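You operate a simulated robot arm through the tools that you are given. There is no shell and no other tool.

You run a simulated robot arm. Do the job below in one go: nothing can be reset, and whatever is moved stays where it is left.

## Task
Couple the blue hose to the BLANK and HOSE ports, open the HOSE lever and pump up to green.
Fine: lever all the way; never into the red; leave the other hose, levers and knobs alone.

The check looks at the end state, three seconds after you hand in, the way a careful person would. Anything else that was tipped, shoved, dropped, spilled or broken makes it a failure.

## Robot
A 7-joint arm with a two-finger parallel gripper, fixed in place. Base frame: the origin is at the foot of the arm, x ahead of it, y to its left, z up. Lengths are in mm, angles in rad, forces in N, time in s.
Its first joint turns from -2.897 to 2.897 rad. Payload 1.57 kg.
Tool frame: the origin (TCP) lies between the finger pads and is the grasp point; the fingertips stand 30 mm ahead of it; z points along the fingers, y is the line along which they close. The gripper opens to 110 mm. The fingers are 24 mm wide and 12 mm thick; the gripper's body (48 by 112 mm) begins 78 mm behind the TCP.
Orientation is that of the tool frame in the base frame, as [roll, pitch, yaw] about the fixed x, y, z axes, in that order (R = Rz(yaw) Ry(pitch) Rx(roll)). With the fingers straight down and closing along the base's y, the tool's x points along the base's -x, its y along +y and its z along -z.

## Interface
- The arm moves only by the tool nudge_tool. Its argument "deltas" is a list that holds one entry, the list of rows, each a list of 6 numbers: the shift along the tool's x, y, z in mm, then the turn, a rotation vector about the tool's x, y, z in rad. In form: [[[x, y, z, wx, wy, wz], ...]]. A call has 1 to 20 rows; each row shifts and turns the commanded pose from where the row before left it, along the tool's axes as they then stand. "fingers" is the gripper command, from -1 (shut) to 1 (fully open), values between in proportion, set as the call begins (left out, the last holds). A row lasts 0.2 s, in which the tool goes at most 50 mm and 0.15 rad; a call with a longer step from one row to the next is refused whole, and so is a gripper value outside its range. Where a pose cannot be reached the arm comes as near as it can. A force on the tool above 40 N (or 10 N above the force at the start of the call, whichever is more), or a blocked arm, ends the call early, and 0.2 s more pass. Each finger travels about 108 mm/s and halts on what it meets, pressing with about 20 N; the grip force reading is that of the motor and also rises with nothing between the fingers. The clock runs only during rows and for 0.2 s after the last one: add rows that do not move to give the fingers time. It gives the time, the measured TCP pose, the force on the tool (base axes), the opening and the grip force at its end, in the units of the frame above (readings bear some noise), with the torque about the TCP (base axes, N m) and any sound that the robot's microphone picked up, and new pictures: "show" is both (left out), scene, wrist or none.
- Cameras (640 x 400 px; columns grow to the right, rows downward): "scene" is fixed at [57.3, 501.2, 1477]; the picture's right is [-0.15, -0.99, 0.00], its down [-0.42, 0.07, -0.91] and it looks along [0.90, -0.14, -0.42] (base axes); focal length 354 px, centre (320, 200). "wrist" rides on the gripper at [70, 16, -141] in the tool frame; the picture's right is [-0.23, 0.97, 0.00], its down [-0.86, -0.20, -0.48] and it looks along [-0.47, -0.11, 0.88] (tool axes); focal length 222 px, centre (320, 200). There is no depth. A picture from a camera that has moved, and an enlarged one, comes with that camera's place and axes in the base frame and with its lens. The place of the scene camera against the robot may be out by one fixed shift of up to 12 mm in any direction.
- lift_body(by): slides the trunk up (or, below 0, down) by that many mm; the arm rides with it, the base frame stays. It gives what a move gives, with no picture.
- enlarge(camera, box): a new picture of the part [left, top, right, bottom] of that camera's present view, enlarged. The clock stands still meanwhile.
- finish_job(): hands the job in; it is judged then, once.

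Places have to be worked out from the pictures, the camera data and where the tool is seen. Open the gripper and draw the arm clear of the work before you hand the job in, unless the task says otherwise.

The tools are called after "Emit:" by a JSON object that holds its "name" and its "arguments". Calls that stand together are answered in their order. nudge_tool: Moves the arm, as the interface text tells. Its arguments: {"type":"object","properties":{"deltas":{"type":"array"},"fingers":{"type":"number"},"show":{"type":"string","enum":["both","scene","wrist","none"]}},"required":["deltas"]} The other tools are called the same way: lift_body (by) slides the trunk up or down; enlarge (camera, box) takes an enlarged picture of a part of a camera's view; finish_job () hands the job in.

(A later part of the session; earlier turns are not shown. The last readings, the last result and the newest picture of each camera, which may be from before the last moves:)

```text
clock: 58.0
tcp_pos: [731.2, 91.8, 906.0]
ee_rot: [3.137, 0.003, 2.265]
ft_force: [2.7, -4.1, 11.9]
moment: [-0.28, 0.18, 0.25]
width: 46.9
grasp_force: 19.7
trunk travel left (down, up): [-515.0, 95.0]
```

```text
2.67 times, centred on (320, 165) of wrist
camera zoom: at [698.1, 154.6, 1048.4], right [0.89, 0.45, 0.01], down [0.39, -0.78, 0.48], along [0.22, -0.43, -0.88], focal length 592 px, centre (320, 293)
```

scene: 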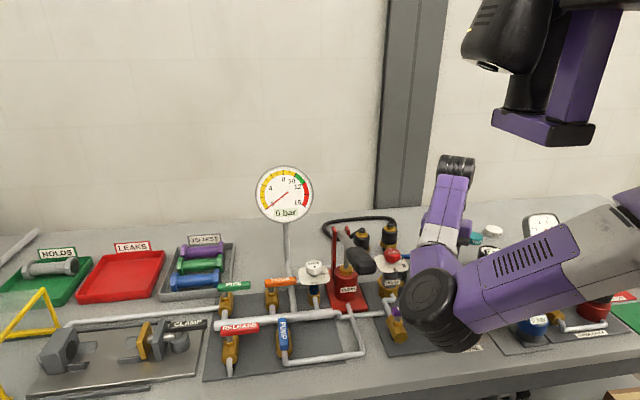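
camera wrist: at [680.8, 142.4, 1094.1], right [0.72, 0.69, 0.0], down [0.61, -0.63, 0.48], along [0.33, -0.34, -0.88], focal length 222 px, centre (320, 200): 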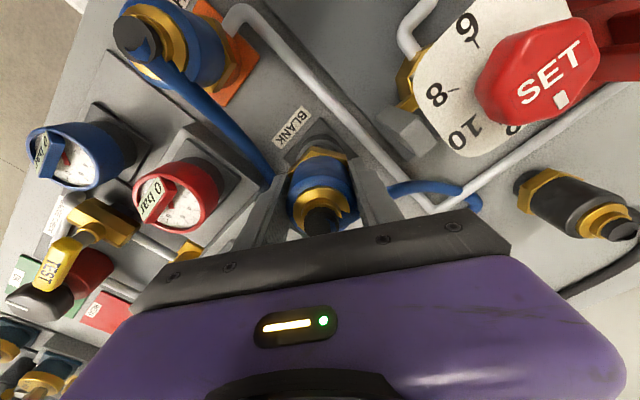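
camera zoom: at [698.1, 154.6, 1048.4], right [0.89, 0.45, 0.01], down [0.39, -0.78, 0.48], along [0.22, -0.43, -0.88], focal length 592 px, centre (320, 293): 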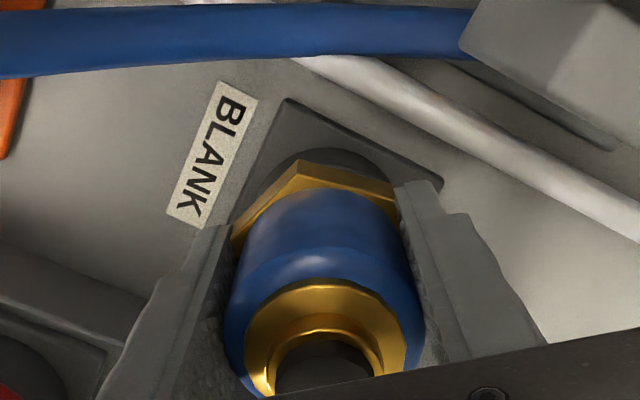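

The plug turned with only a small friction torque. I twist a bit further, keeping light pressure, to see whether a lock is felt.

Emit:
{"name": "nudge_tool", "arguments": {"deltas": [[[0, 0, 1, 0, 0, 0.12], [0, 0, 0, 0, 0, 0.12], [0, 0, 0, 0, 0, 0.12], [0, 0, 0, 0, 0, 0.12]]], "show": "both"}}

Emit:
{"name": "enlarge", "arguments": {"camera": "wrist", "box": [260, 90, 380, 240]}}

```text
clock: 58.6
tcp_pos: [731.7, 92.4, 906.2]
ee_rot: [3.133, 0.005, 2.058]
ft_force: [-2.6, -1.1, 12.5]
moment: [-0.13, 0.37, 0.03]
width: 47.0
grasp_force: 20.1
trunk travel left (down, up): [-515.0, 95.0]
stopped in row 2: the force on the tool passed its limit at 47 N (the readings are from after the stop); the commanded pose is now the measured one
camera wrist: at [712.2, 160.3, 1048.4], right [0.97, 0.25, 0.01], down [0.22, -0.85, 0.48], along [0.13, -0.46, -0.88], focal length 222 px, centre (320, 200)
```

scene: 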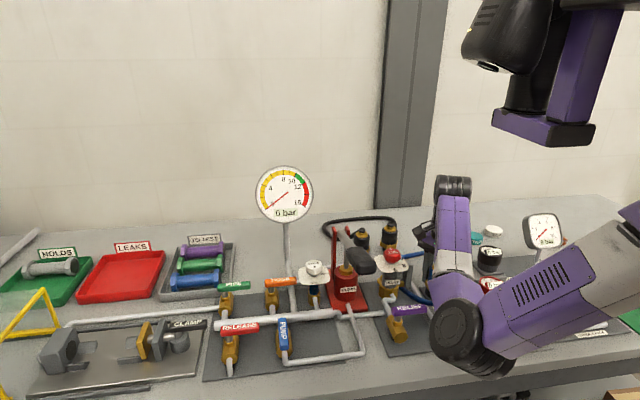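
wrist: 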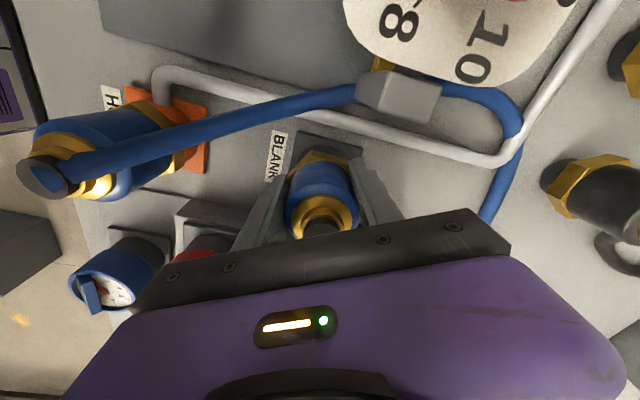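

```text
2.67 times, centred on (320, 165) of wrist
camera zoom: at [712.2, 160.3, 1048.4], right [0.97, 0.25, 0.01], down [0.22, -0.85, 0.48], along [0.13, -0.46, -0.88], focal length 592 px, centre (320, 293)
```

zoom: 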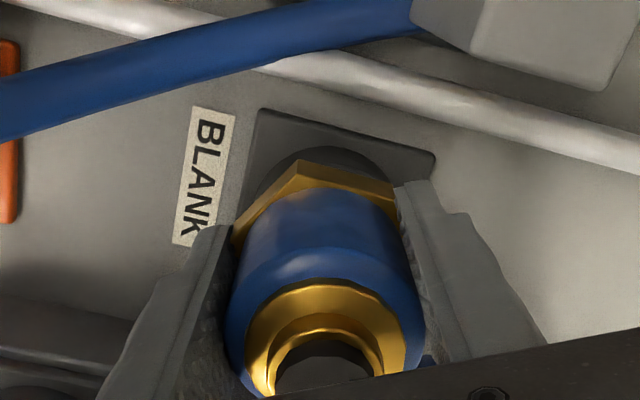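

There is no sign of a turn-lock; the plug is simply pushed home. I release it and rise straight up to check both couplings.

Emit:
{"name": "nudge_tool", "arguments": {"deltas": [[[0, 0, 0, 0, 0, 0], [0, 0, 0, 0, 0, 0], [0, 0, -15, 0, 0, 0], [0, 0, -30, 0, 0, 0], [0, 0, -35, 0, 0, 0], [0, 0, -35, 0, 0, 0], [0, 0, -35, 0, 0, 0], [0, 0, -35, 0, 0, 0]]], "fingers": 0.364, "show": "both"}}

Emit:
{"name": "enlarge", "arguments": {"camera": "wrist", "box": [200, 60, 440, 240]}}

Emit:
{"name": "enlarge", "arguments": {"camera": "scene", "box": [380, 240, 520, 360]}}

```text
clock: 60.4
tcp_pos: [731.5, 91.8, 1091.0]
ee_rot: [3.134, 0.004, 2.057]
ft_force: [-0.7, 0.4, -0.6]
moment: [-0.01, 0.02, 0.03]
width: 74.9
grasp_force: 0.0
trunk travel left (down, up): [-515.0, 95.0]
camera wrist: at [712.1, 160.9, 1232.8], right [0.97, 0.25, 0.01], down [0.22, -0.85, 0.48], along [0.13, -0.46, -0.88], focal length 222 px, centre (320, 200)
```

scene: 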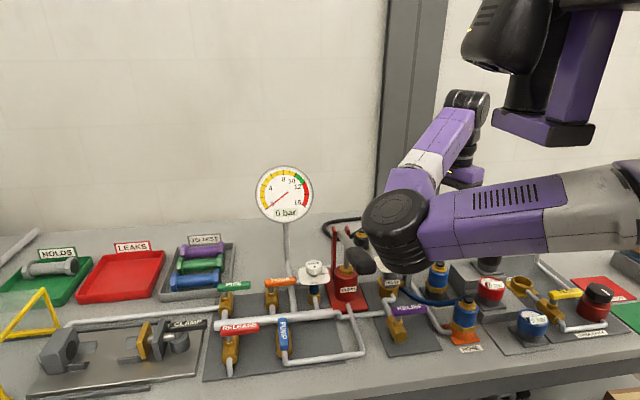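
wrist: 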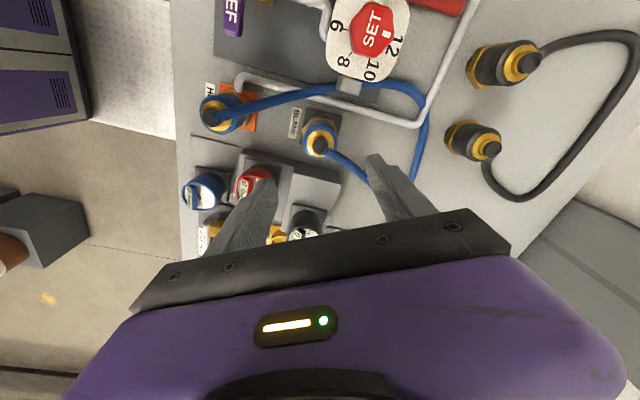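

```text
2.22 times, centred on (320, 150) of wrist
camera zoom: at [712.1, 160.9, 1232.8], right [0.97, 0.25, 0.01], down [0.22, -0.85, 0.48], along [0.13, -0.46, -0.88], focal length 494 px, centre (320, 311)
```

zoom: 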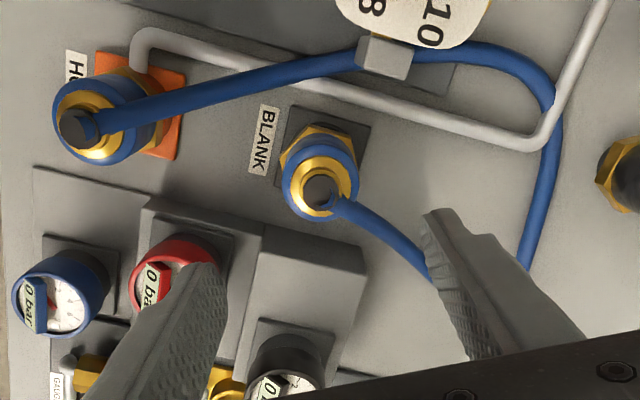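

```text
3.33 times, centred on (450, 300) of scene
camera zoom: at [57.3, 501.2, 1477.0], right [-0.15, -0.99, 0.0], down [-0.42, 0.07, -0.91], along [0.9, -0.14, -0.42], focal length 1182 px, centre (-113, -133)
```

zoom: 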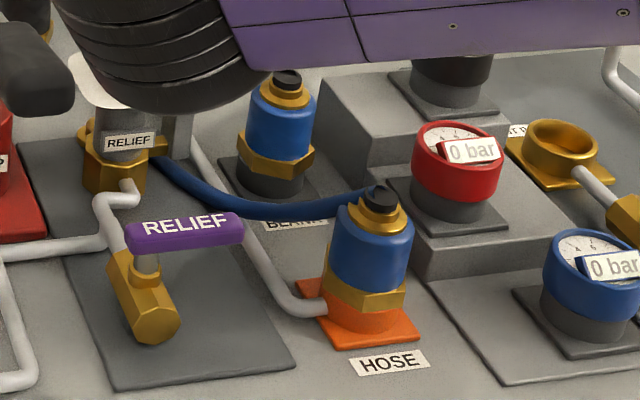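

Both blue plugs stand upright in HOSE and BLANK with their hexes down on the sockets. Next is the HOSE lever near (744,485,940), so I turn the tool back to yaw ≈ π, rise a little and move left.

Emit:
{"name": "nudge_tool", "arguments": {"deltas": [[[0, 0, -15, 0, 0, -0.14], [0, 0, -15, 0, 0, -0.14], [0, 0, -15, 0, 0, -0.14], [0, 0, -15, 0, 0, -0.14], [0, 0, 0, 0, 0, -0.14], [0, 0, 0, 0, 0, -0.14], [0, 0, 0, 0, 0, -0.14], [0, 0, 0, 0, 0, -0.1]]], "show": "none"}}

Emit:
{"name": "nudge_tool", "arguments": {"deltas": [[[10, 30, 0, 0, 0, 0], [10, 35, 0, 0, 0, 0], [10, 35, 0, 0, 0, 0], [10, 35, 0, 0, 0, 0], [0, 35, 0, 0, 0, 0], [0, 35, 0, 0, 0, 0], [0, 35, 0, 0, 0, 0], [0, 35, 0, 0, 0, 0]]], "show": "both"}}

```text
clock: 62.2
tcp_pos: [729.7, 91.8, 1150.8]
ee_rot: [3.14, 0.009, 3.139]
ft_force: [-0.3, 0.1, 0.0]
moment: [0.0, -0.02, 0.03]
width: 74.7
grasp_force: 0.1
trunk travel left (down, up): [-515.0, 95.0]
```

```text
clock: 64.0
tcp_pos: [689.1, 368.3, 1149.9]
ee_rot: [3.14, 0.009, 3.138]
ft_force: [-0.4, 0.1, -0.1]
moment: [0.01, 0.02, 0.0]
width: 75.0
grasp_force: 0.2
trunk travel left (down, up): [-515.0, 95.0]
camera wrist: at [620.1, 383.9, 1291.9], right [0.23, 0.97, 0.0], down [0.85, -0.2, 0.49], along [0.47, -0.11, -0.87], focal length 222 px, centre (320, 200)
```

scene: 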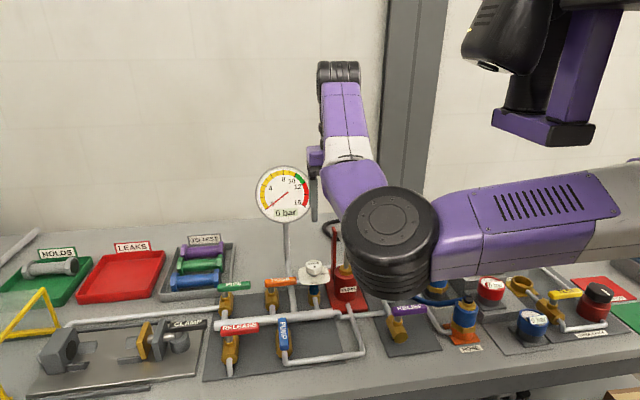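
wrist: 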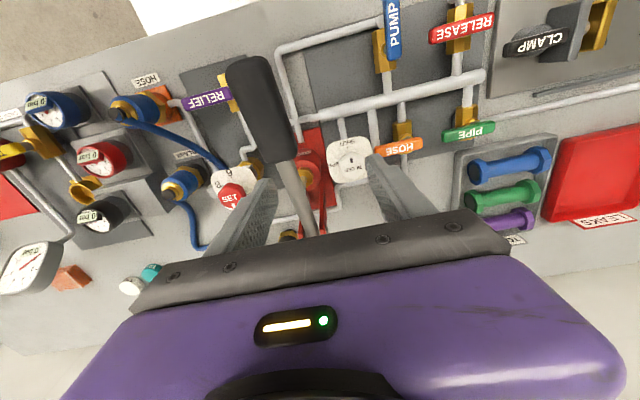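

I zoom on the manifold area to locate the HOSE lever, its stem and the BLEED dial.

Emit:
{"name": "enlarge", "arguments": {"camera": "wrist", "box": [300, 90, 500, 215]}}

Emit:
{"name": "enlarge", "arguments": {"camera": "wrist", "box": [220, 30, 420, 240]}}

Emit:
{"name": "enlarge", "arguments": {"camera": "scene", "box": [200, 150, 360, 270]}}

```text
3.20 times, centred on (400, 152) of wrist
camera zoom: at [620.1, 383.9, 1291.9], right [0.23, 0.97, 0.0], down [0.85, -0.2, 0.49], along [0.47, -0.11, -0.87], focal length 711 px, centre (64, 352)
```

zoom: 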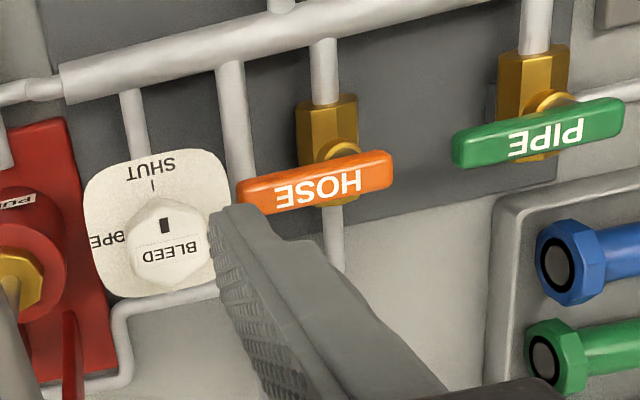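

```text
1.90 times, centred on (320, 135) of wrist
camera zoom: at [620.1, 383.9, 1291.9], right [0.23, 0.97, 0.0], down [0.85, -0.2, 0.49], along [0.47, -0.11, -0.87], focal length 423 px, centre (320, 324)
```

zoom: 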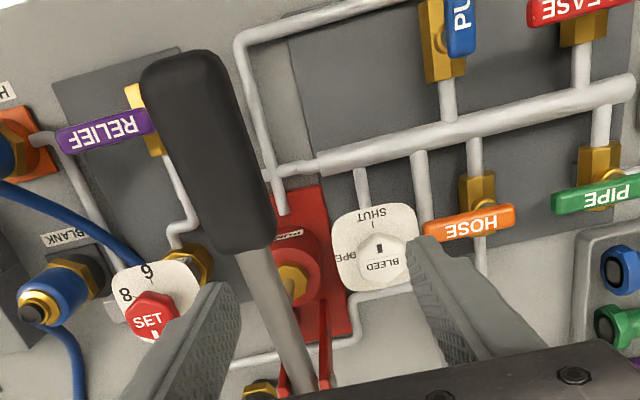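

```text
3.33 times, centred on (280, 210) of scene
camera zoom: at [57.3, 501.2, 1477.0], right [-0.15, -0.99, 0.0], down [-0.42, 0.07, -0.91], along [0.9, -0.14, -0.42], focal length 1182 px, centre (453, 167)
```

zoom: 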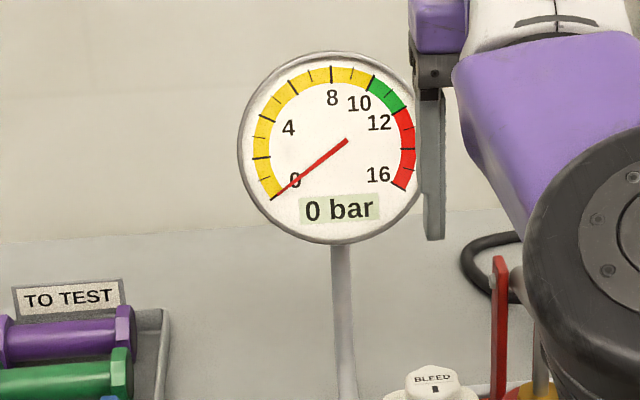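

The gauge's green band is 10–12 bar. The HOSE lever lies along y from about y=447 to 522 at x≈744, with its stem near (742,511) and BLEED's plate ending near y≈442. I close the fingers and move above the far (+x) side of the lever.

Emit:
{"name": "nudge_tool", "arguments": {"deltas": [[[-10, 24.5, 0, 0, 0, 0], [-20, 24.5, 0, 0, 0, 0], [-20, 24.5, 0, 0, 0, 0], [-20, 24.5, 0, 0, 0, 0], [-13, 0, 30, 0, 0, 0], [0, 0, 30, 0, 0, 0]]], "fingers": -1, "show": "both"}}

Emit:
{"name": "enlarge", "arguments": {"camera": "wrist", "box": [240, 60, 440, 220]}}

Emit:
{"name": "enlarge", "arguments": {"camera": "scene", "box": [220, 180, 380, 300]}}

```text
clock: 65.4
tcp_pos: [774.3, 465.0, 1092.3]
ee_rot: [-3.141, 0.009, 3.138]
ft_force: [-0.2, -0.5, -1.1]
moment: [0.01, -0.03, 0.0]
width: 0.0
grasp_force: 19.9
trunk travel left (down, up): [-515.0, 95.0]
camera wrist: at [704.1, 481.0, 1232.8], right [0.23, 0.97, 0.0], down [0.85, -0.2, 0.49], along [0.47, -0.11, -0.87], focal length 222 px, centre (320, 200)
```

scene: 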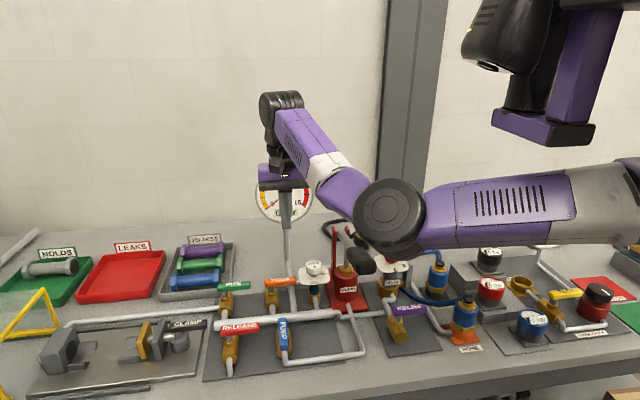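
wrist: 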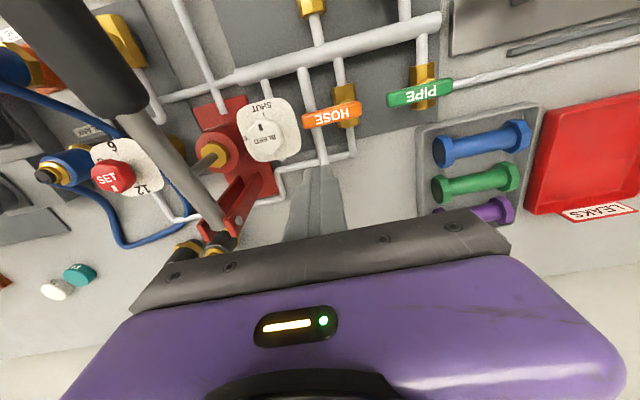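

```text
2.50 times, centred on (340, 140) of wrist
camera zoom: at [704.1, 481.0, 1232.8], right [0.23, 0.97, 0.0], down [0.85, -0.2, 0.49], along [0.47, -0.11, -0.87], focal length 555 px, centre (270, 350)
```

zoom: 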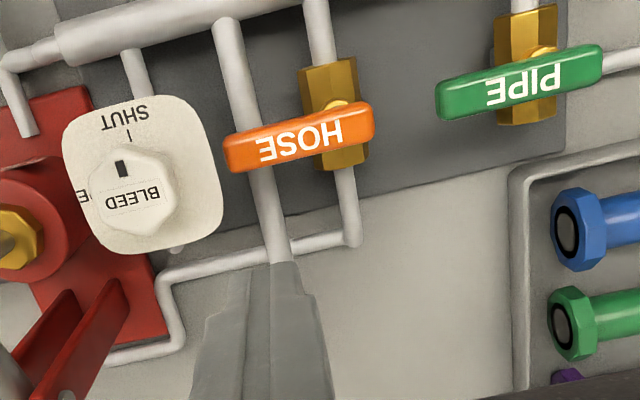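

```text
3.33 times, centred on (300, 240) of scene
camera zoom: at [57.3, 501.2, 1477.0], right [-0.15, -0.99, 0.0], down [-0.42, 0.07, -0.91], along [0.9, -0.14, -0.42], focal length 1182 px, centre (387, 67)
```

zoom: 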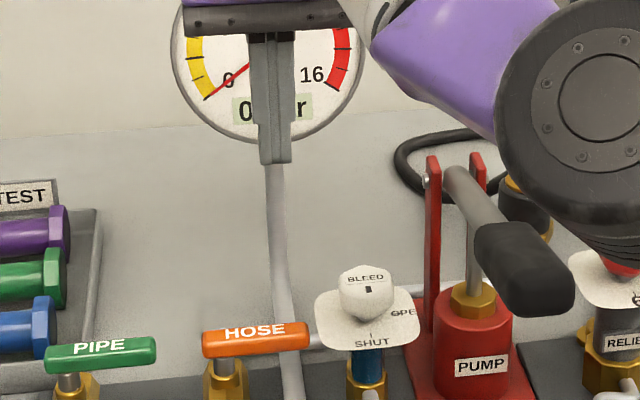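

The lever top is at z≈931, x≈748, running y 449–525 with the stem near y=511. My closed fingers at (774,465) are on its far side, clear of BLEED. I descend to about z=960 and look.

Emit:
{"name": "nudge_tool", "arguments": {"deltas": [[[0, 0, 35, 0, 0, 0], [0, 0, 35, 0, 0, 0], [0, 0, 35, 0, 0, 0], [0, 0, 27, 0, 0, 0]]], "show": "both"}}

Emit:
{"name": "enlarge", "arguments": {"camera": "wrist", "box": [240, 90, 400, 220]}}

Emit:
{"name": "enlarge", "arguments": {"camera": "scene", "box": [220, 200, 380, 320]}}

```text
clock: 66.4
tcp_pos: [775.7, 465.0, 960.0]
ee_rot: [-3.14, 0.009, 3.137]
ft_force: [1.0, 0.2, -0.8]
moment: [0.0, 0.0, -0.01]
width: 0.2
grasp_force: 19.8
trunk travel left (down, up): [-515.0, 95.0]
camera wrist: at [705.0, 481.6, 1101.4], right [0.23, 0.97, 0.0], down [0.85, -0.2, 0.49], along [0.47, -0.11, -0.87], focal length 222 px, centre (320, 200)
```

scene: 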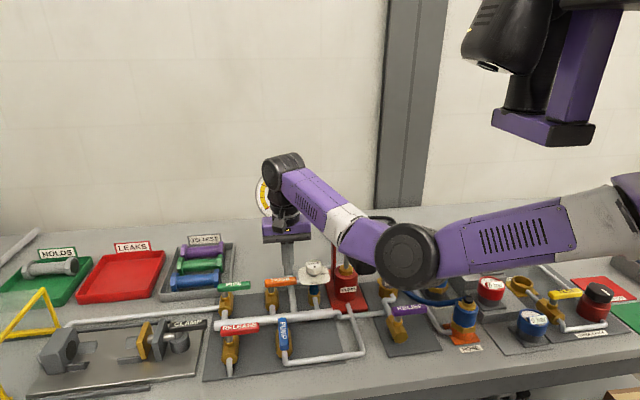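
wrist: 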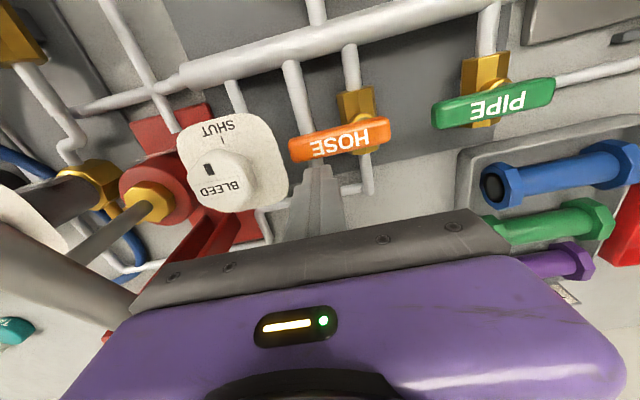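

```text
3.08 times, centred on (320, 155) of wrist
camera zoom: at [705.0, 481.6, 1101.4], right [0.23, 0.97, 0.0], down [0.85, -0.2, 0.49], along [0.47, -0.11, -0.87], focal length 684 px, centre (320, 338)
```

zoom: 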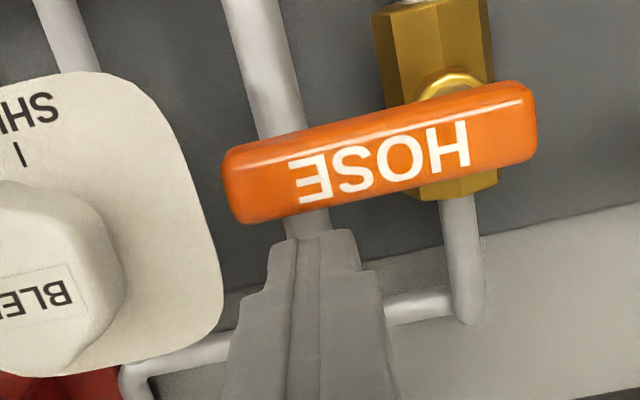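

```text
3.33 times, centred on (300, 260) of scene
camera zoom: at [57.3, 501.2, 1477.0], right [-0.15, -0.99, 0.0], down [-0.42, 0.07, -0.91], along [0.9, -0.14, -0.42], focal length 1182 px, centre (387, 0)
```

zoom: 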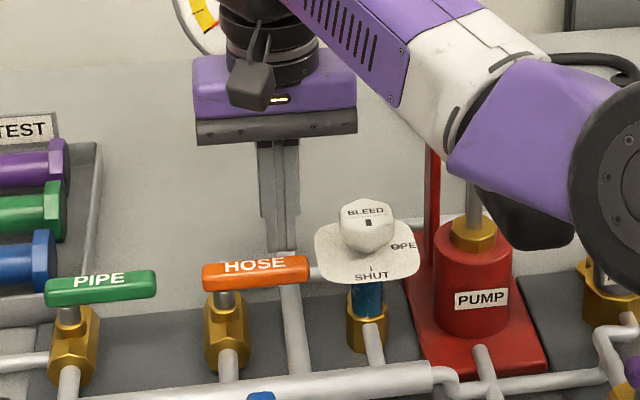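

The closed fingers are right behind the lever, clear of BLEED. I drop 16 mm so the tips overlap the lever's height, then begin pushing it toward -x.

Emit:
{"name": "nudge_tool", "arguments": {"deltas": [[[0, 0, 8, 0, 0, 0], [0, 0, 8, 0, 0, 0], [6, 0, 0, 0, 0, 0], [6, 0, 0, 0, 0, 0], [5, 0, 0, 0, 0, 0]]], "show": "none"}}

Emit:
{"name": "enlarge", "arguments": {"camera": "wrist", "box": [240, 90, 400, 220]}}

Emit:
{"name": "enlarge", "arguments": {"camera": "scene", "box": [220, 200, 380, 320]}}

```text
clock: 67.6
tcp_pos: [758.4, 464.0, 943.5]
ee_rot: [-3.141, 0.009, 3.139]
ft_force: [-0.2, -0.7, -0.2]
moment: [0.01, 0.01, 0.02]
width: 0.0
grasp_force: 20.0
trunk travel left (down, up): [-515.0, 95.0]
```

```text
3.08 times, centred on (320, 155) of wrist
camera zoom: at [688.4, 480.7, 1084.6], right [0.23, 0.97, 0.0], down [0.85, -0.2, 0.49], along [0.47, -0.11, -0.87], focal length 684 px, centre (320, 338)
```

zoom: 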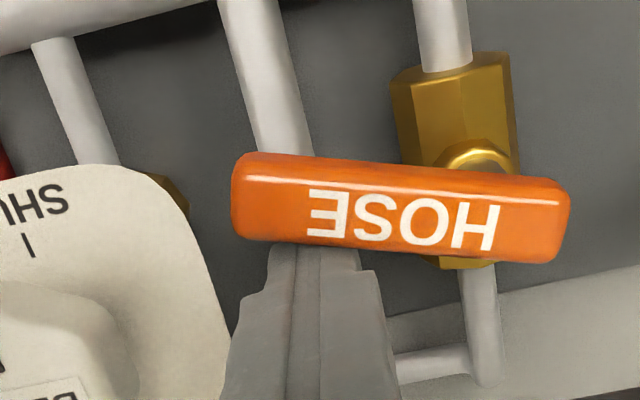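

```text
3.33 times, centred on (300, 260) of scene
camera zoom: at [57.3, 501.2, 1477.0], right [-0.15, -0.99, 0.0], down [-0.42, 0.07, -0.91], along [0.9, -0.14, -0.42], focal length 1182 px, centre (387, 0)
```

zoom: 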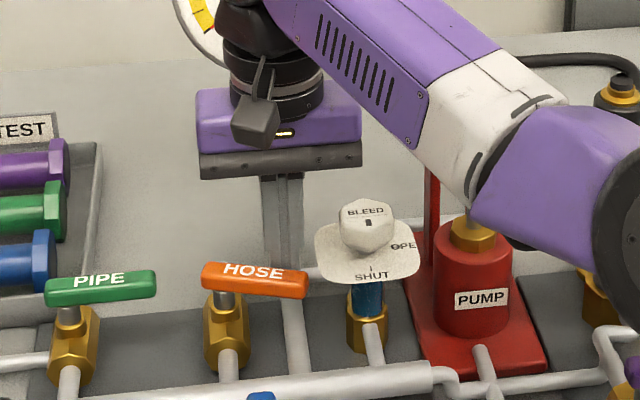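

The lever turns easily with almost no force. I continue pushing along an arc around the stem.

Emit:
{"name": "nudge_tool", "arguments": {"deltas": [[[8, 0, 0, 0, 0, 0], [8, 2, 0, 0, 0, 0], [6, 4, 0, 0, 0, 0], [5, 6, 0, 0, 0, 0], [3, 6, 0, 0, 0, 0]]], "show": "both"}}

Emit:
{"name": "enlarge", "arguments": {"camera": "wrist", "box": [240, 60, 440, 220]}}

Emit:
{"name": "enlarge", "arguments": {"camera": "scene", "box": [220, 200, 380, 320]}}

```text
clock: 68.8
tcp_pos: [729.4, 482.3, 944.1]
ee_rot: [3.14, 0.008, 3.138]
ft_force: [-0.2, -0.3, 0.2]
moment: [-0.01, 0.03, 0.03]
width: 0.3
grasp_force: 20.0
trunk travel left (down, up): [-515.0, 95.0]
camera wrist: at [658.4, 498.8, 1084.5], right [0.23, 0.97, 0.0], down [0.85, -0.2, 0.49], along [0.47, -0.11, -0.87], focal length 222 px, centre (320, 200)
```

scene: 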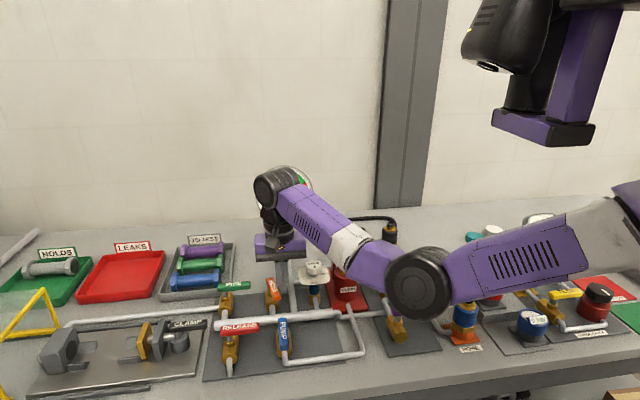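
wrist: 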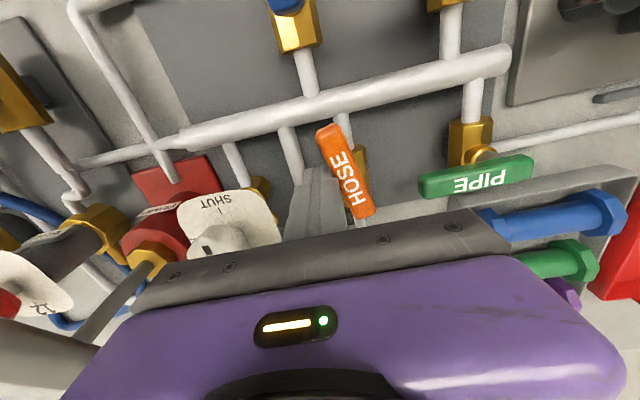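

```text
2.50 times, centred on (340, 140) of wrist
camera zoom: at [658.4, 498.8, 1084.5], right [0.23, 0.97, 0.0], down [0.85, -0.2, 0.49], along [0.47, -0.11, -0.87], focal length 555 px, centre (270, 350)
```

zoom: 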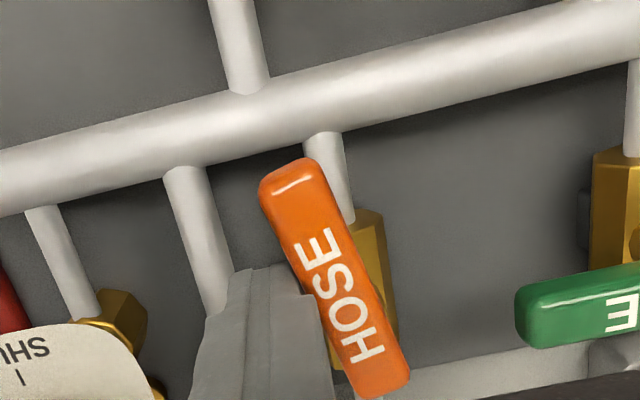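

```text
3.33 times, centred on (300, 260) of scene
camera zoom: at [57.3, 501.2, 1477.0], right [-0.15, -0.99, 0.0], down [-0.42, 0.07, -0.91], along [0.9, -0.14, -0.42], focal length 1182 px, centre (387, 0)
```

zoom: 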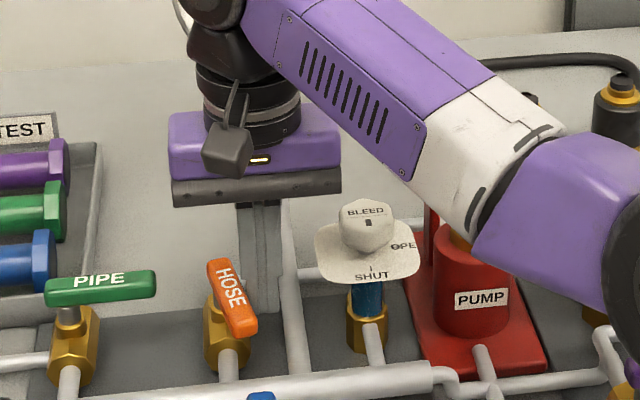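

The lever is about 70° round. I push the rest of the way toward +y in small steps until it meets its stop.

Emit:
{"name": "nudge_tool", "arguments": {"deltas": [[[3, 4, 0, 0, 0, 0], [1, 4, 0, 0, 0, 0], [0, 3, 0, 0, 0, 0], [0, 2, 0, 0, 0, 0]]], "show": "none"}}

Emit:
{"name": "enlarge", "arguments": {"camera": "wrist", "box": [240, 60, 440, 220]}}

Emit:
{"name": "enlarge", "arguments": {"camera": "scene", "box": [220, 240, 340, 330]}}

```text
clock: 69.8
tcp_pos: [724.2, 491.5, 942.7]
ee_rot: [-3.135, 0.007, 3.134]
ft_force: [-8.6, -36.7, 10.4]
moment: [-0.32, 0.08, 0.04]
width: 0.0
grasp_force: 19.8
trunk travel left (down, up): [-515.0, 95.0]
```

```text
2.50 times, centred on (340, 140) of wrist
camera zoom: at [655.0, 508.3, 1084.2], right [0.24, 0.97, -0.01], down [0.85, -0.2, 0.48], along [0.47, -0.12, -0.87], focal length 555 px, centre (270, 350)
```

zoom: 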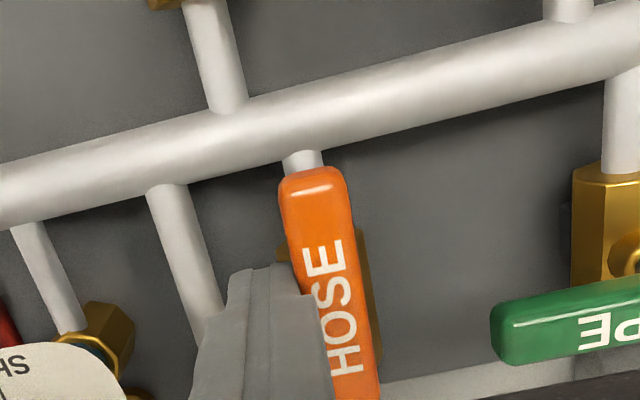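

```text
4.44 times, centred on (280, 285) of scene
camera zoom: at [57.3, 501.2, 1477.0], right [-0.15, -0.99, 0.0], down [-0.42, 0.07, -0.91], along [0.9, -0.14, -0.42], focal length 1576 px, centre (498, -178)
```

zoom: 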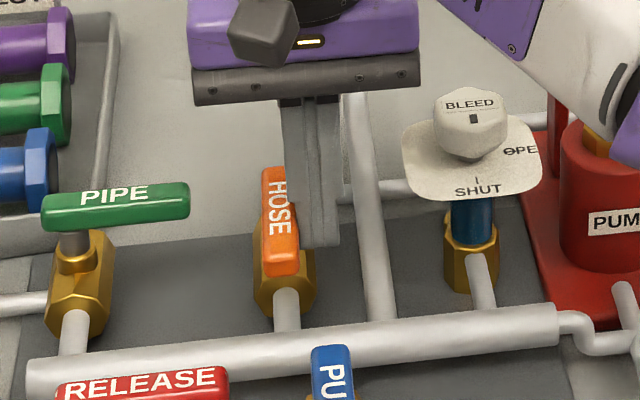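

A firm stop at 37 N, and the lever is now parallel to the pipe, so it is fully open. I back the fingers off toward -y and rise clear.

Emit:
{"name": "nudge_tool", "arguments": {"deltas": [[[0, -6, 0, 0, 0, 0], [0, -6, 0, 0, 0, 0], [0, 0, -25, 0, 0, 0], [0, 0, -35, 0, 0, 0], [0, 0, -40, 0, 0, 0], [0, 0, -40, 0, 0, 0], [0, 0, -40, 0, 0, 0]]], "show": "both"}}

Emit:
{"name": "enlarge", "arguments": {"camera": "wrist", "box": [240, 60, 440, 220]}}

Emit:
{"name": "enlarge", "arguments": {"camera": "scene", "box": [220, 240, 340, 330]}}

```text
clock: 71.4
tcp_pos: [723.1, 482.7, 1125.4]
ee_rot: [-3.142, 0.01, 3.138]
ft_force: [0.6, 0.3, -0.7]
moment: [0.0, 0.06, 0.01]
width: 0.0
grasp_force: 20.5
trunk travel left (down, up): [-515.0, 95.0]
camera wrist: at [652.7, 498.7, 1265.7], right [0.23, 0.97, 0.0], down [0.85, -0.2, 0.49], along [0.47, -0.11, -0.87], focal length 222 px, centre (320, 200)
```

scene: 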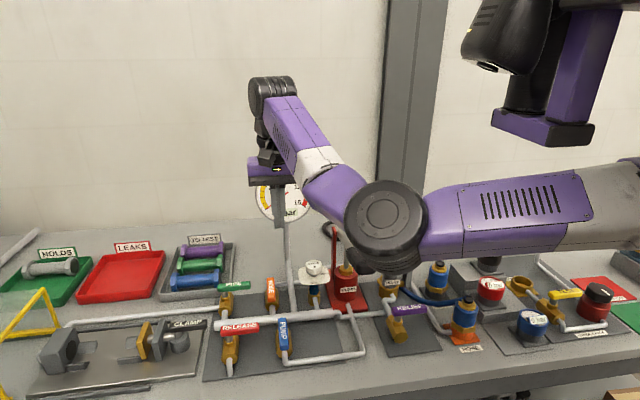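
wrist: 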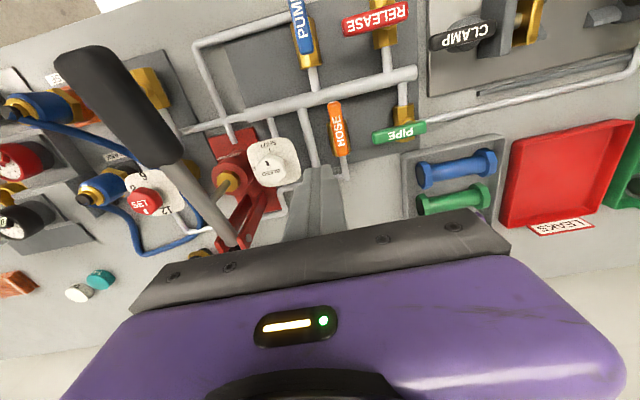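

```text
2.50 times, centred on (340, 140) of wrist
camera zoom: at [652.7, 498.7, 1265.7], right [0.23, 0.97, 0.0], down [0.85, -0.2, 0.49], along [0.47, -0.11, -0.87], focal length 555 px, centre (270, 350)
```

zoom: 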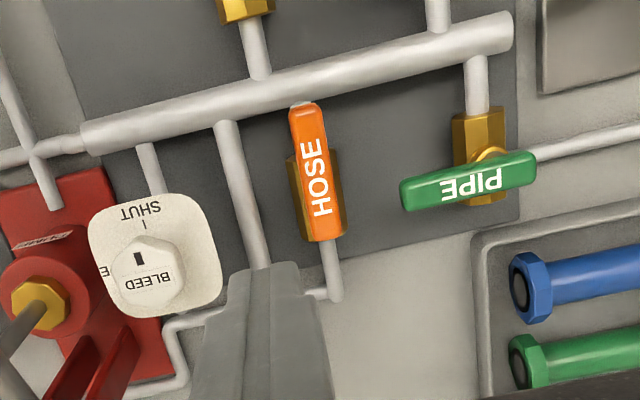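

```text
4.44 times, centred on (280, 285) of scene
camera zoom: at [57.3, 501.2, 1477.0], right [-0.15, -0.99, 0.0], down [-0.42, 0.07, -0.91], along [0.9, -0.14, -0.42], focal length 1576 px, centre (498, -178)
```

zoom: 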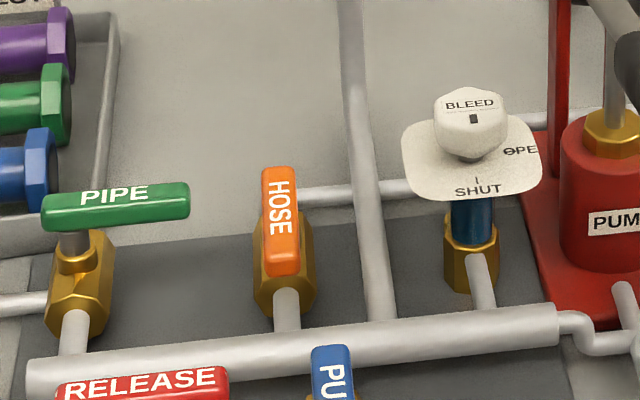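

HOSE now points along its pipe like PUMP does, and the other levers and BLEED are untouched. Next is the pump handle. Its grip runs from about (595,327,1064) to (693,326,1036), pivoting near (843,322,995). I open the fingers and move above the grip.

Emit:
{"name": "nudge_tool", "arguments": {"deltas": [[[0, -20, -25, 0, 0, 0], [10, -25, -20, 0, 0, 0], [15, -28, 0, 0, 0, 0], [20, -28, 0, 0, 0, 0], [20, -28, 0, 0, 0, 0], [18, -27, 0, 0, 0, 0]]], "fingers": 1, "show": "both"}}

Emit:
{"name": "enlarge", "arguments": {"camera": "wrist", "box": [220, 30, 420, 230]}}

Emit:
{"name": "enlarge", "arguments": {"camera": "scene", "box": [240, 150, 330, 230]}}

Emit:
{"name": "enlarge", "arguments": {"camera": "scene", "box": [290, 200, 450, 320]}}

```text
clock: 72.8
tcp_pos: [638.9, 327.5, 1168.1]
ee_rot: [-3.141, 0.007, 3.139]
ft_force: [1.0, 0.4, 0.1]
moment: [0.02, 0.03, -0.02]
width: 110.0
grasp_force: 0.1
trunk travel left (down, up): [-515.0, 95.0]
camera wrist: at [567.7, 343.7, 1310.0], right [0.23, 0.97, 0.0], down [0.85, -0.2, 0.49], along [0.47, -0.11, -0.87], focal length 222 px, centre (320, 200)
```

scene: 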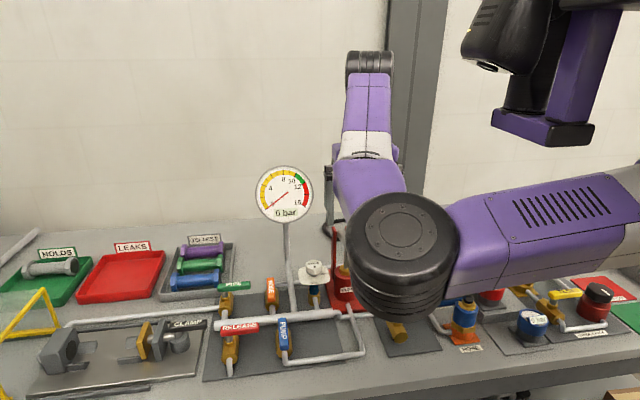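
wrist: 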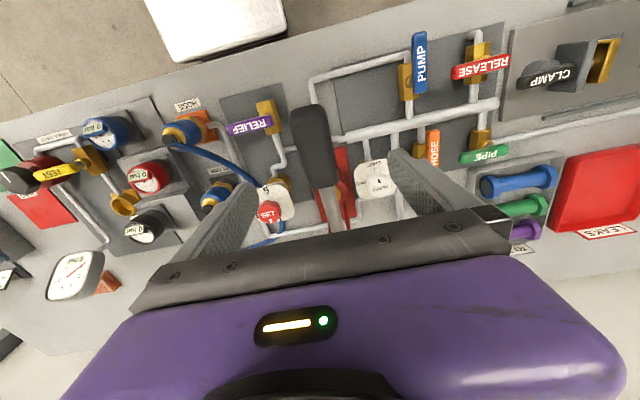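

```text
2.00 times, centred on (320, 130) of wrist
camera zoom: at [567.7, 343.7, 1310.0], right [0.23, 0.97, 0.0], down [0.85, -0.2, 0.49], along [0.47, -0.11, -0.87], focal length 444 px, centre (320, 340)
```

zoom: 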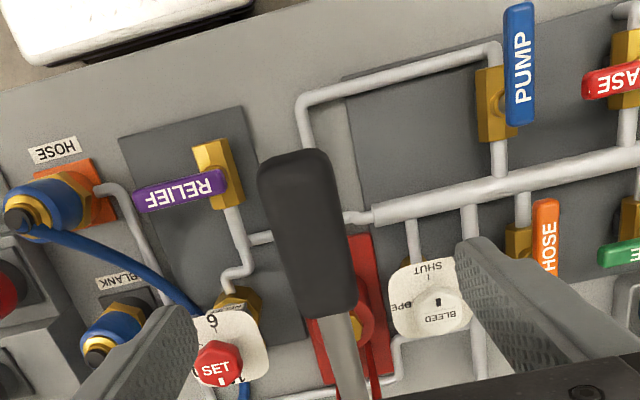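

```text
5.00 times, centred on (285, 190) of scene
camera zoom: at [57.3, 501.2, 1477.0], right [-0.15, -0.99, 0.0], down [-0.42, 0.07, -0.91], along [0.9, -0.14, -0.42], focal length 1773 px, centre (495, 250)
```

zoom: 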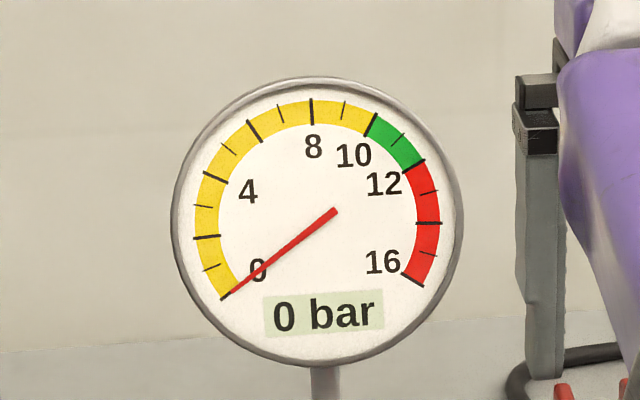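

```text
3.33 times, centred on (370, 260) of scene
camera zoom: at [57.3, 501.2, 1477.0], right [-0.15, -0.99, 0.0], down [-0.42, 0.07, -0.91], along [0.9, -0.14, -0.42], focal length 1182 px, centre (153, 0)
```

zoom: 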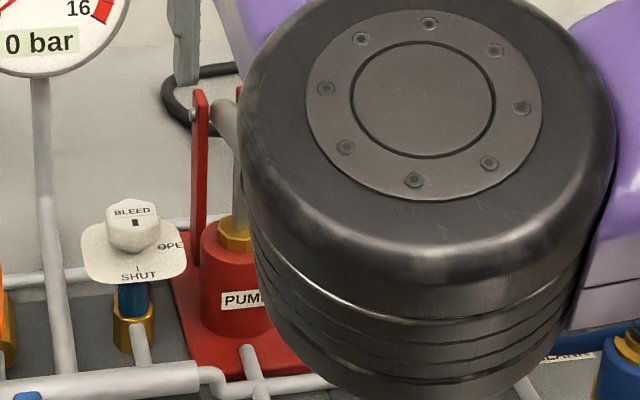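

The gauge is clearly readable at 0 bar. The grip is about 38 mm wide and centred roughly 4.5 mm to my right, so I shift and descend around it with the fingers open.

Emit:
{"name": "nudge_tool", "arguments": {"deltas": [[[-3, -4.5, 20, 0, 0, 0], [0, 0, 35, 0, 0, 0], [0, 0, 35, 0, 0, 0], [0, 0, 25, 0, 0, 0]]], "show": "both"}}

Emit:
{"name": "enlarge", "arguments": {"camera": "wrist", "box": [220, 80, 420, 230]}}

```text
clock: 73.8
tcp_pos: [644.1, 324.8, 1051.5]
ee_rot: [-3.141, 0.009, 3.137]
ft_force: [0.1, 0.2, 0.6]
moment: [0.02, 0.02, -0.02]
width: 110.0
grasp_force: 0.0
trunk travel left (down, up): [-515.0, 95.0]
camera wrist: at [572.8, 339.8, 1193.3], right [0.23, 0.97, 0.0], down [0.85, -0.2, 0.49], along [0.47, -0.11, -0.87], focal length 222 px, centre (320, 200)
```

scene: 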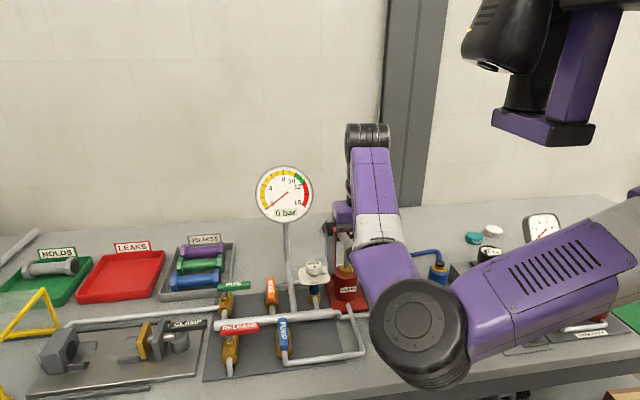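
wrist: 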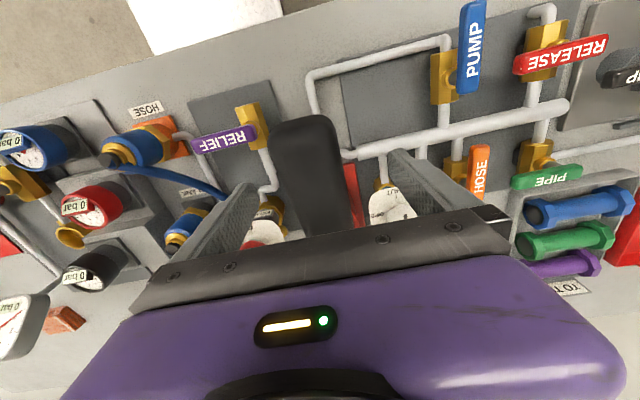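

```text
2.67 times, centred on (320, 155) of wrist
camera zoom: at [572.8, 339.8, 1193.3], right [0.23, 0.97, 0.0], down [0.85, -0.2, 0.49], along [0.47, -0.11, -0.87], focal length 592 px, centre (320, 320)
```

zoom: 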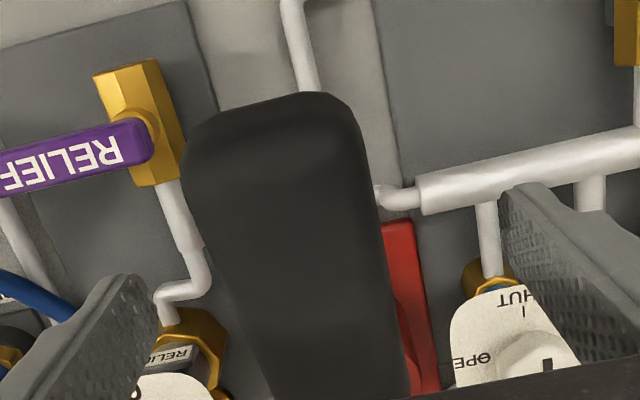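

The grip lies centred between the fingers at TCP depth. I close on it.

Emit:
{"name": "nudge_tool", "arguments": {"deltas": [[[0, 0, 0, 0, 0, 0], [0, 0, 0, 0, 0, 0], [0, 0, 0, 0, 0, 0]]], "fingers": -1, "show": "none"}}

Emit:
{"name": "enlarge", "arguments": {"camera": "wrist", "box": [220, 80, 420, 230]}}

Emit:
{"name": "enlarge", "arguments": {"camera": "scene", "box": [240, 150, 400, 310]}}

```text
clock: 74.6
tcp_pos: [644.4, 321.6, 1053.2]
ee_rot: [-3.14, 0.01, 3.136]
ft_force: [-2.0, -13.2, -1.0]
moment: [0.16, 0.14, 0.52]
width: 42.0
grasp_force: 45.3
trunk travel left (down, up): [-515.0, 95.0]
```

```text
2.67 times, centred on (320, 155) of wrist
camera zoom: at [573.0, 338.7, 1193.3], right [0.23, 0.97, 0.0], down [0.85, -0.2, 0.49], along [0.47, -0.11, -0.87], focal length 592 px, centre (320, 320)
```

zoom: 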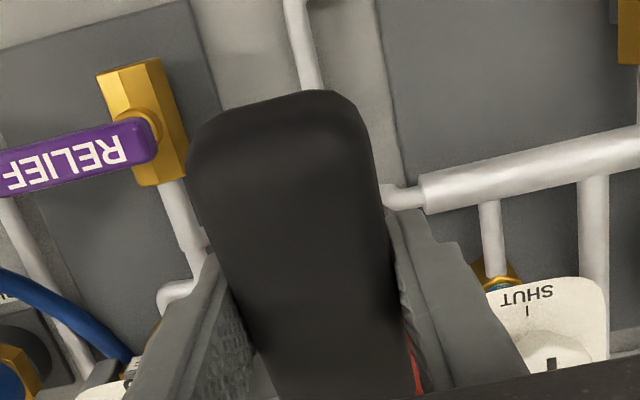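

```text
2.50 times, centred on (320, 230) of scene
camera zoom: at [57.3, 501.2, 1477.0], right [-0.15, -0.99, 0.0], down [-0.42, 0.07, -0.91], along [0.9, -0.14, -0.42], focal length 886 px, centre (320, 125)
```

zoom: 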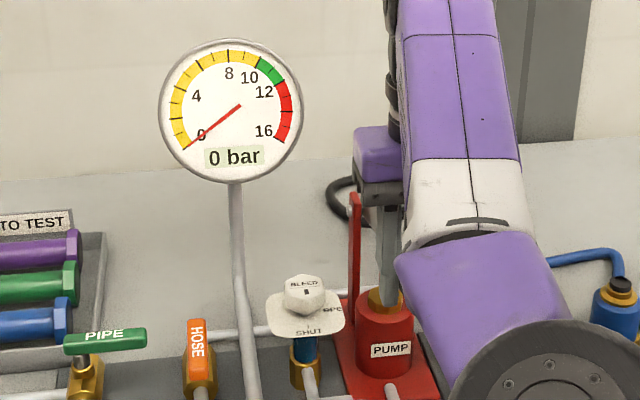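

The grip is held, but there is a 13 N side load and a small twist because the handle points about 3° off x. I ease the tool -2.5 mm in y and yaw it 0.05 rad to relax that.

Emit:
{"name": "nudge_tool", "arguments": {"deltas": [[[0, -1.5, 0, 0, 0, 0.025], [0, -1, 0, 0, 0, 0.025], [0, 0, 0, 0, 0, 0]]], "show": "none"}}

```text
clock: 75.4
tcp_pos: [642.8, 322.5, 1052.2]
ee_rot: [3.141, 0.007, 3.089]
ft_force: [3.3, 1.5, -8.0]
moment: [0.17, -0.4, 1.82]
width: 42.7
grasp_force: 44.7
trunk travel left (down, up): [-515.0, 95.0]
```

The twist moment rose, so that yaw was the wrong way. I rotate back slightly past the original.

Emit:
{"name": "nudge_tool", "arguments": {"deltas": [[[0, 0, 0, 0, 0, -0.035], [0, 0, 0, 0, 0, -0.03], [0, 0, 0, 0, 0, 0]]], "show": "none"}}

```text
clock: 76.2
tcp_pos: [643.6, 321.9, 1051.7]
ee_rot: [3.138, 0.008, -3.131]
ft_force: [4.7, 16.8, -4.2]
moment: [-0.12, 0.24, -1.78]
width: 42.4
grasp_force: 45.0
trunk travel left (down, up): [-515.0, 95.0]
```

Zero twist lies in between, near yaw 3.12. I set that and nudge +0.8 mm in y.

Emit:
{"name": "nudge_tool", "arguments": {"deltas": [[[0, 0.8, 0, 0, 0, 0.031], [0, 0, 0, 0, 0, 0]]], "show": "none"}}

```text
clock: 76.8
tcp_pos: [643.0, 322.8, 1052.1]
ee_rot: [3.141, 0.01, 3.123]
ft_force: [-1.7, 7.4, -1.4]
moment: [0.04, -0.22, 1.81]
width: 42.0
grasp_force: 45.0
trunk travel left (down, up): [-515.0, 95.0]
```

The twist just follows the last rotation, which is pad friction. I open briefly and re-close at this alignment to release it.

Emit:
{"name": "nudge_tool", "arguments": {"deltas": [[[0, 0, 0, 0, 0, 0], [0, 0, 0, 0, 0, 0]]], "fingers": 0.1, "show": "none"}}

Emit:
{"name": "nudge_tool", "arguments": {"deltas": [[[0, 0, 0, 0, 0, 0], [0, 0, 0, 0, 0, 0], [0, 0, 0, 0, 0, 0]]], "fingers": -1, "show": "none"}}

Emit:
{"name": "enlarge", "arguments": {"camera": "wrist", "box": [220, 80, 420, 230]}}

```text
clock: 77.4
tcp_pos: [643.5, 321.0, 1051.4]
ee_rot: [3.141, 0.008, 3.12]
ft_force: [0.6, -0.3, 0.4]
moment: [-0.01, 0.02, -0.02]
width: 60.4
grasp_force: 0.0
trunk travel left (down, up): [-515.0, 95.0]
```

```text
clock: 78.2
tcp_pos: [643.7, 322.2, 1051.9]
ee_rot: [-3.141, 0.009, 3.125]
ft_force: [1.3, 3.7, -0.8]
moment: [0.19, -0.01, 0.88]
width: 42.3
grasp_force: 44.9
trunk travel left (down, up): [-515.0, 95.0]
```

```text
2.67 times, centred on (320, 155) of wrist
camera zoom: at [572.9, 339.2, 1193.6], right [0.24, 0.97, 0.0], down [0.85, -0.22, 0.49], along [0.47, -0.12, -0.87], focal length 592 px, centre (320, 320)
```

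zoom: 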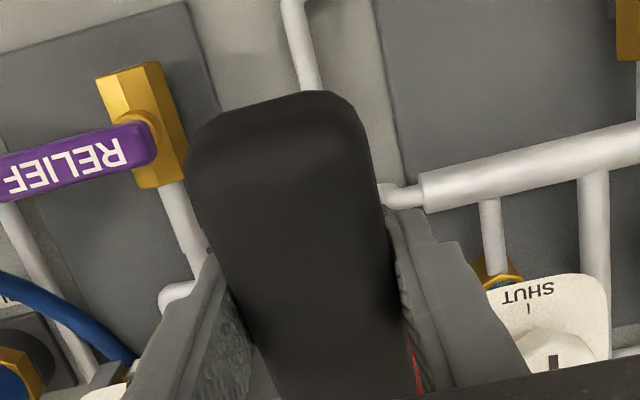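

The side loads are small now. I press the handle down gently about 20 mm along its arc and read the gauge.

Emit:
{"name": "nudge_tool", "arguments": {"deltas": [[[1.3, 0, 5, 0, 0, 0], [1.2, 0, 5, 0, 0, 0], [1.1, 0, 5, 0, 0, 0], [1, 0, 5, 0, 0, 0]]], "show": "none"}}

Emit:
{"name": "enlarge", "arguments": {"camera": "scene", "box": [240, 150, 400, 310]}}

```text
clock: 79.2
tcp_pos: [638.4, 322.4, 1032.1]
ee_rot: [3.139, 0.01, 3.122]
ft_force: [4.5, 3.1, 8.9]
moment: [0.21, -1.39, 1.14]
width: 42.3
grasp_force: 45.0
trunk travel left (down, up): [-515.0, 95.0]
```

```text
2.50 times, centred on (320, 230) of scene
camera zoom: at [57.3, 501.2, 1477.0], right [-0.15, -0.99, 0.0], down [-0.42, 0.07, -0.91], along [0.9, -0.14, -0.42], focal length 886 px, centre (320, 125)
```

zoom: 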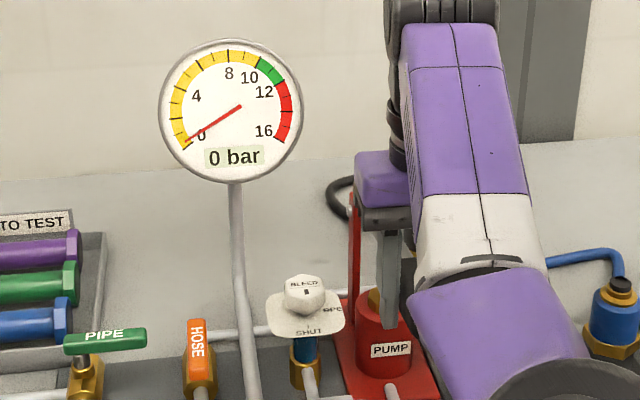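

The needle just left zero, so the pump works. I continue down in small steps.

Emit:
{"name": "nudge_tool", "arguments": {"deltas": [[[0.8, 0, 6, 0, 0, 0], [0.7, 0, 6, 0, 0, 0], [0.5, 0, 6, 0, 0, 0], [0.4, 0, 6, 0, 0, 0]]], "show": "none"}}

Emit:
{"name": "enlarge", "arguments": {"camera": "scene", "box": [240, 150, 330, 230]}}

```text
clock: 80.2
tcp_pos: [637.5, 321.8, 1008.4]
ee_rot: [3.141, 0.01, 3.123]
ft_force: [-2.8, 3.2, 10.5]
moment: [0.14, -1.38, 1.19]
width: 42.1
grasp_force: 44.7
trunk travel left (down, up): [-515.0, 95.0]
```

```text
5.00 times, centred on (285, 190) of scene
camera zoom: at [57.3, 501.2, 1477.0], right [-0.15, -0.99, 0.0], down [-0.42, 0.07, -0.91], along [0.9, -0.14, -0.42], focal length 1773 px, centre (495, 250)
```

zoom: 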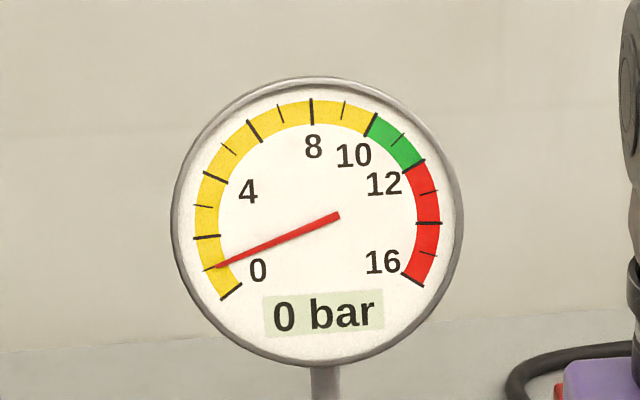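

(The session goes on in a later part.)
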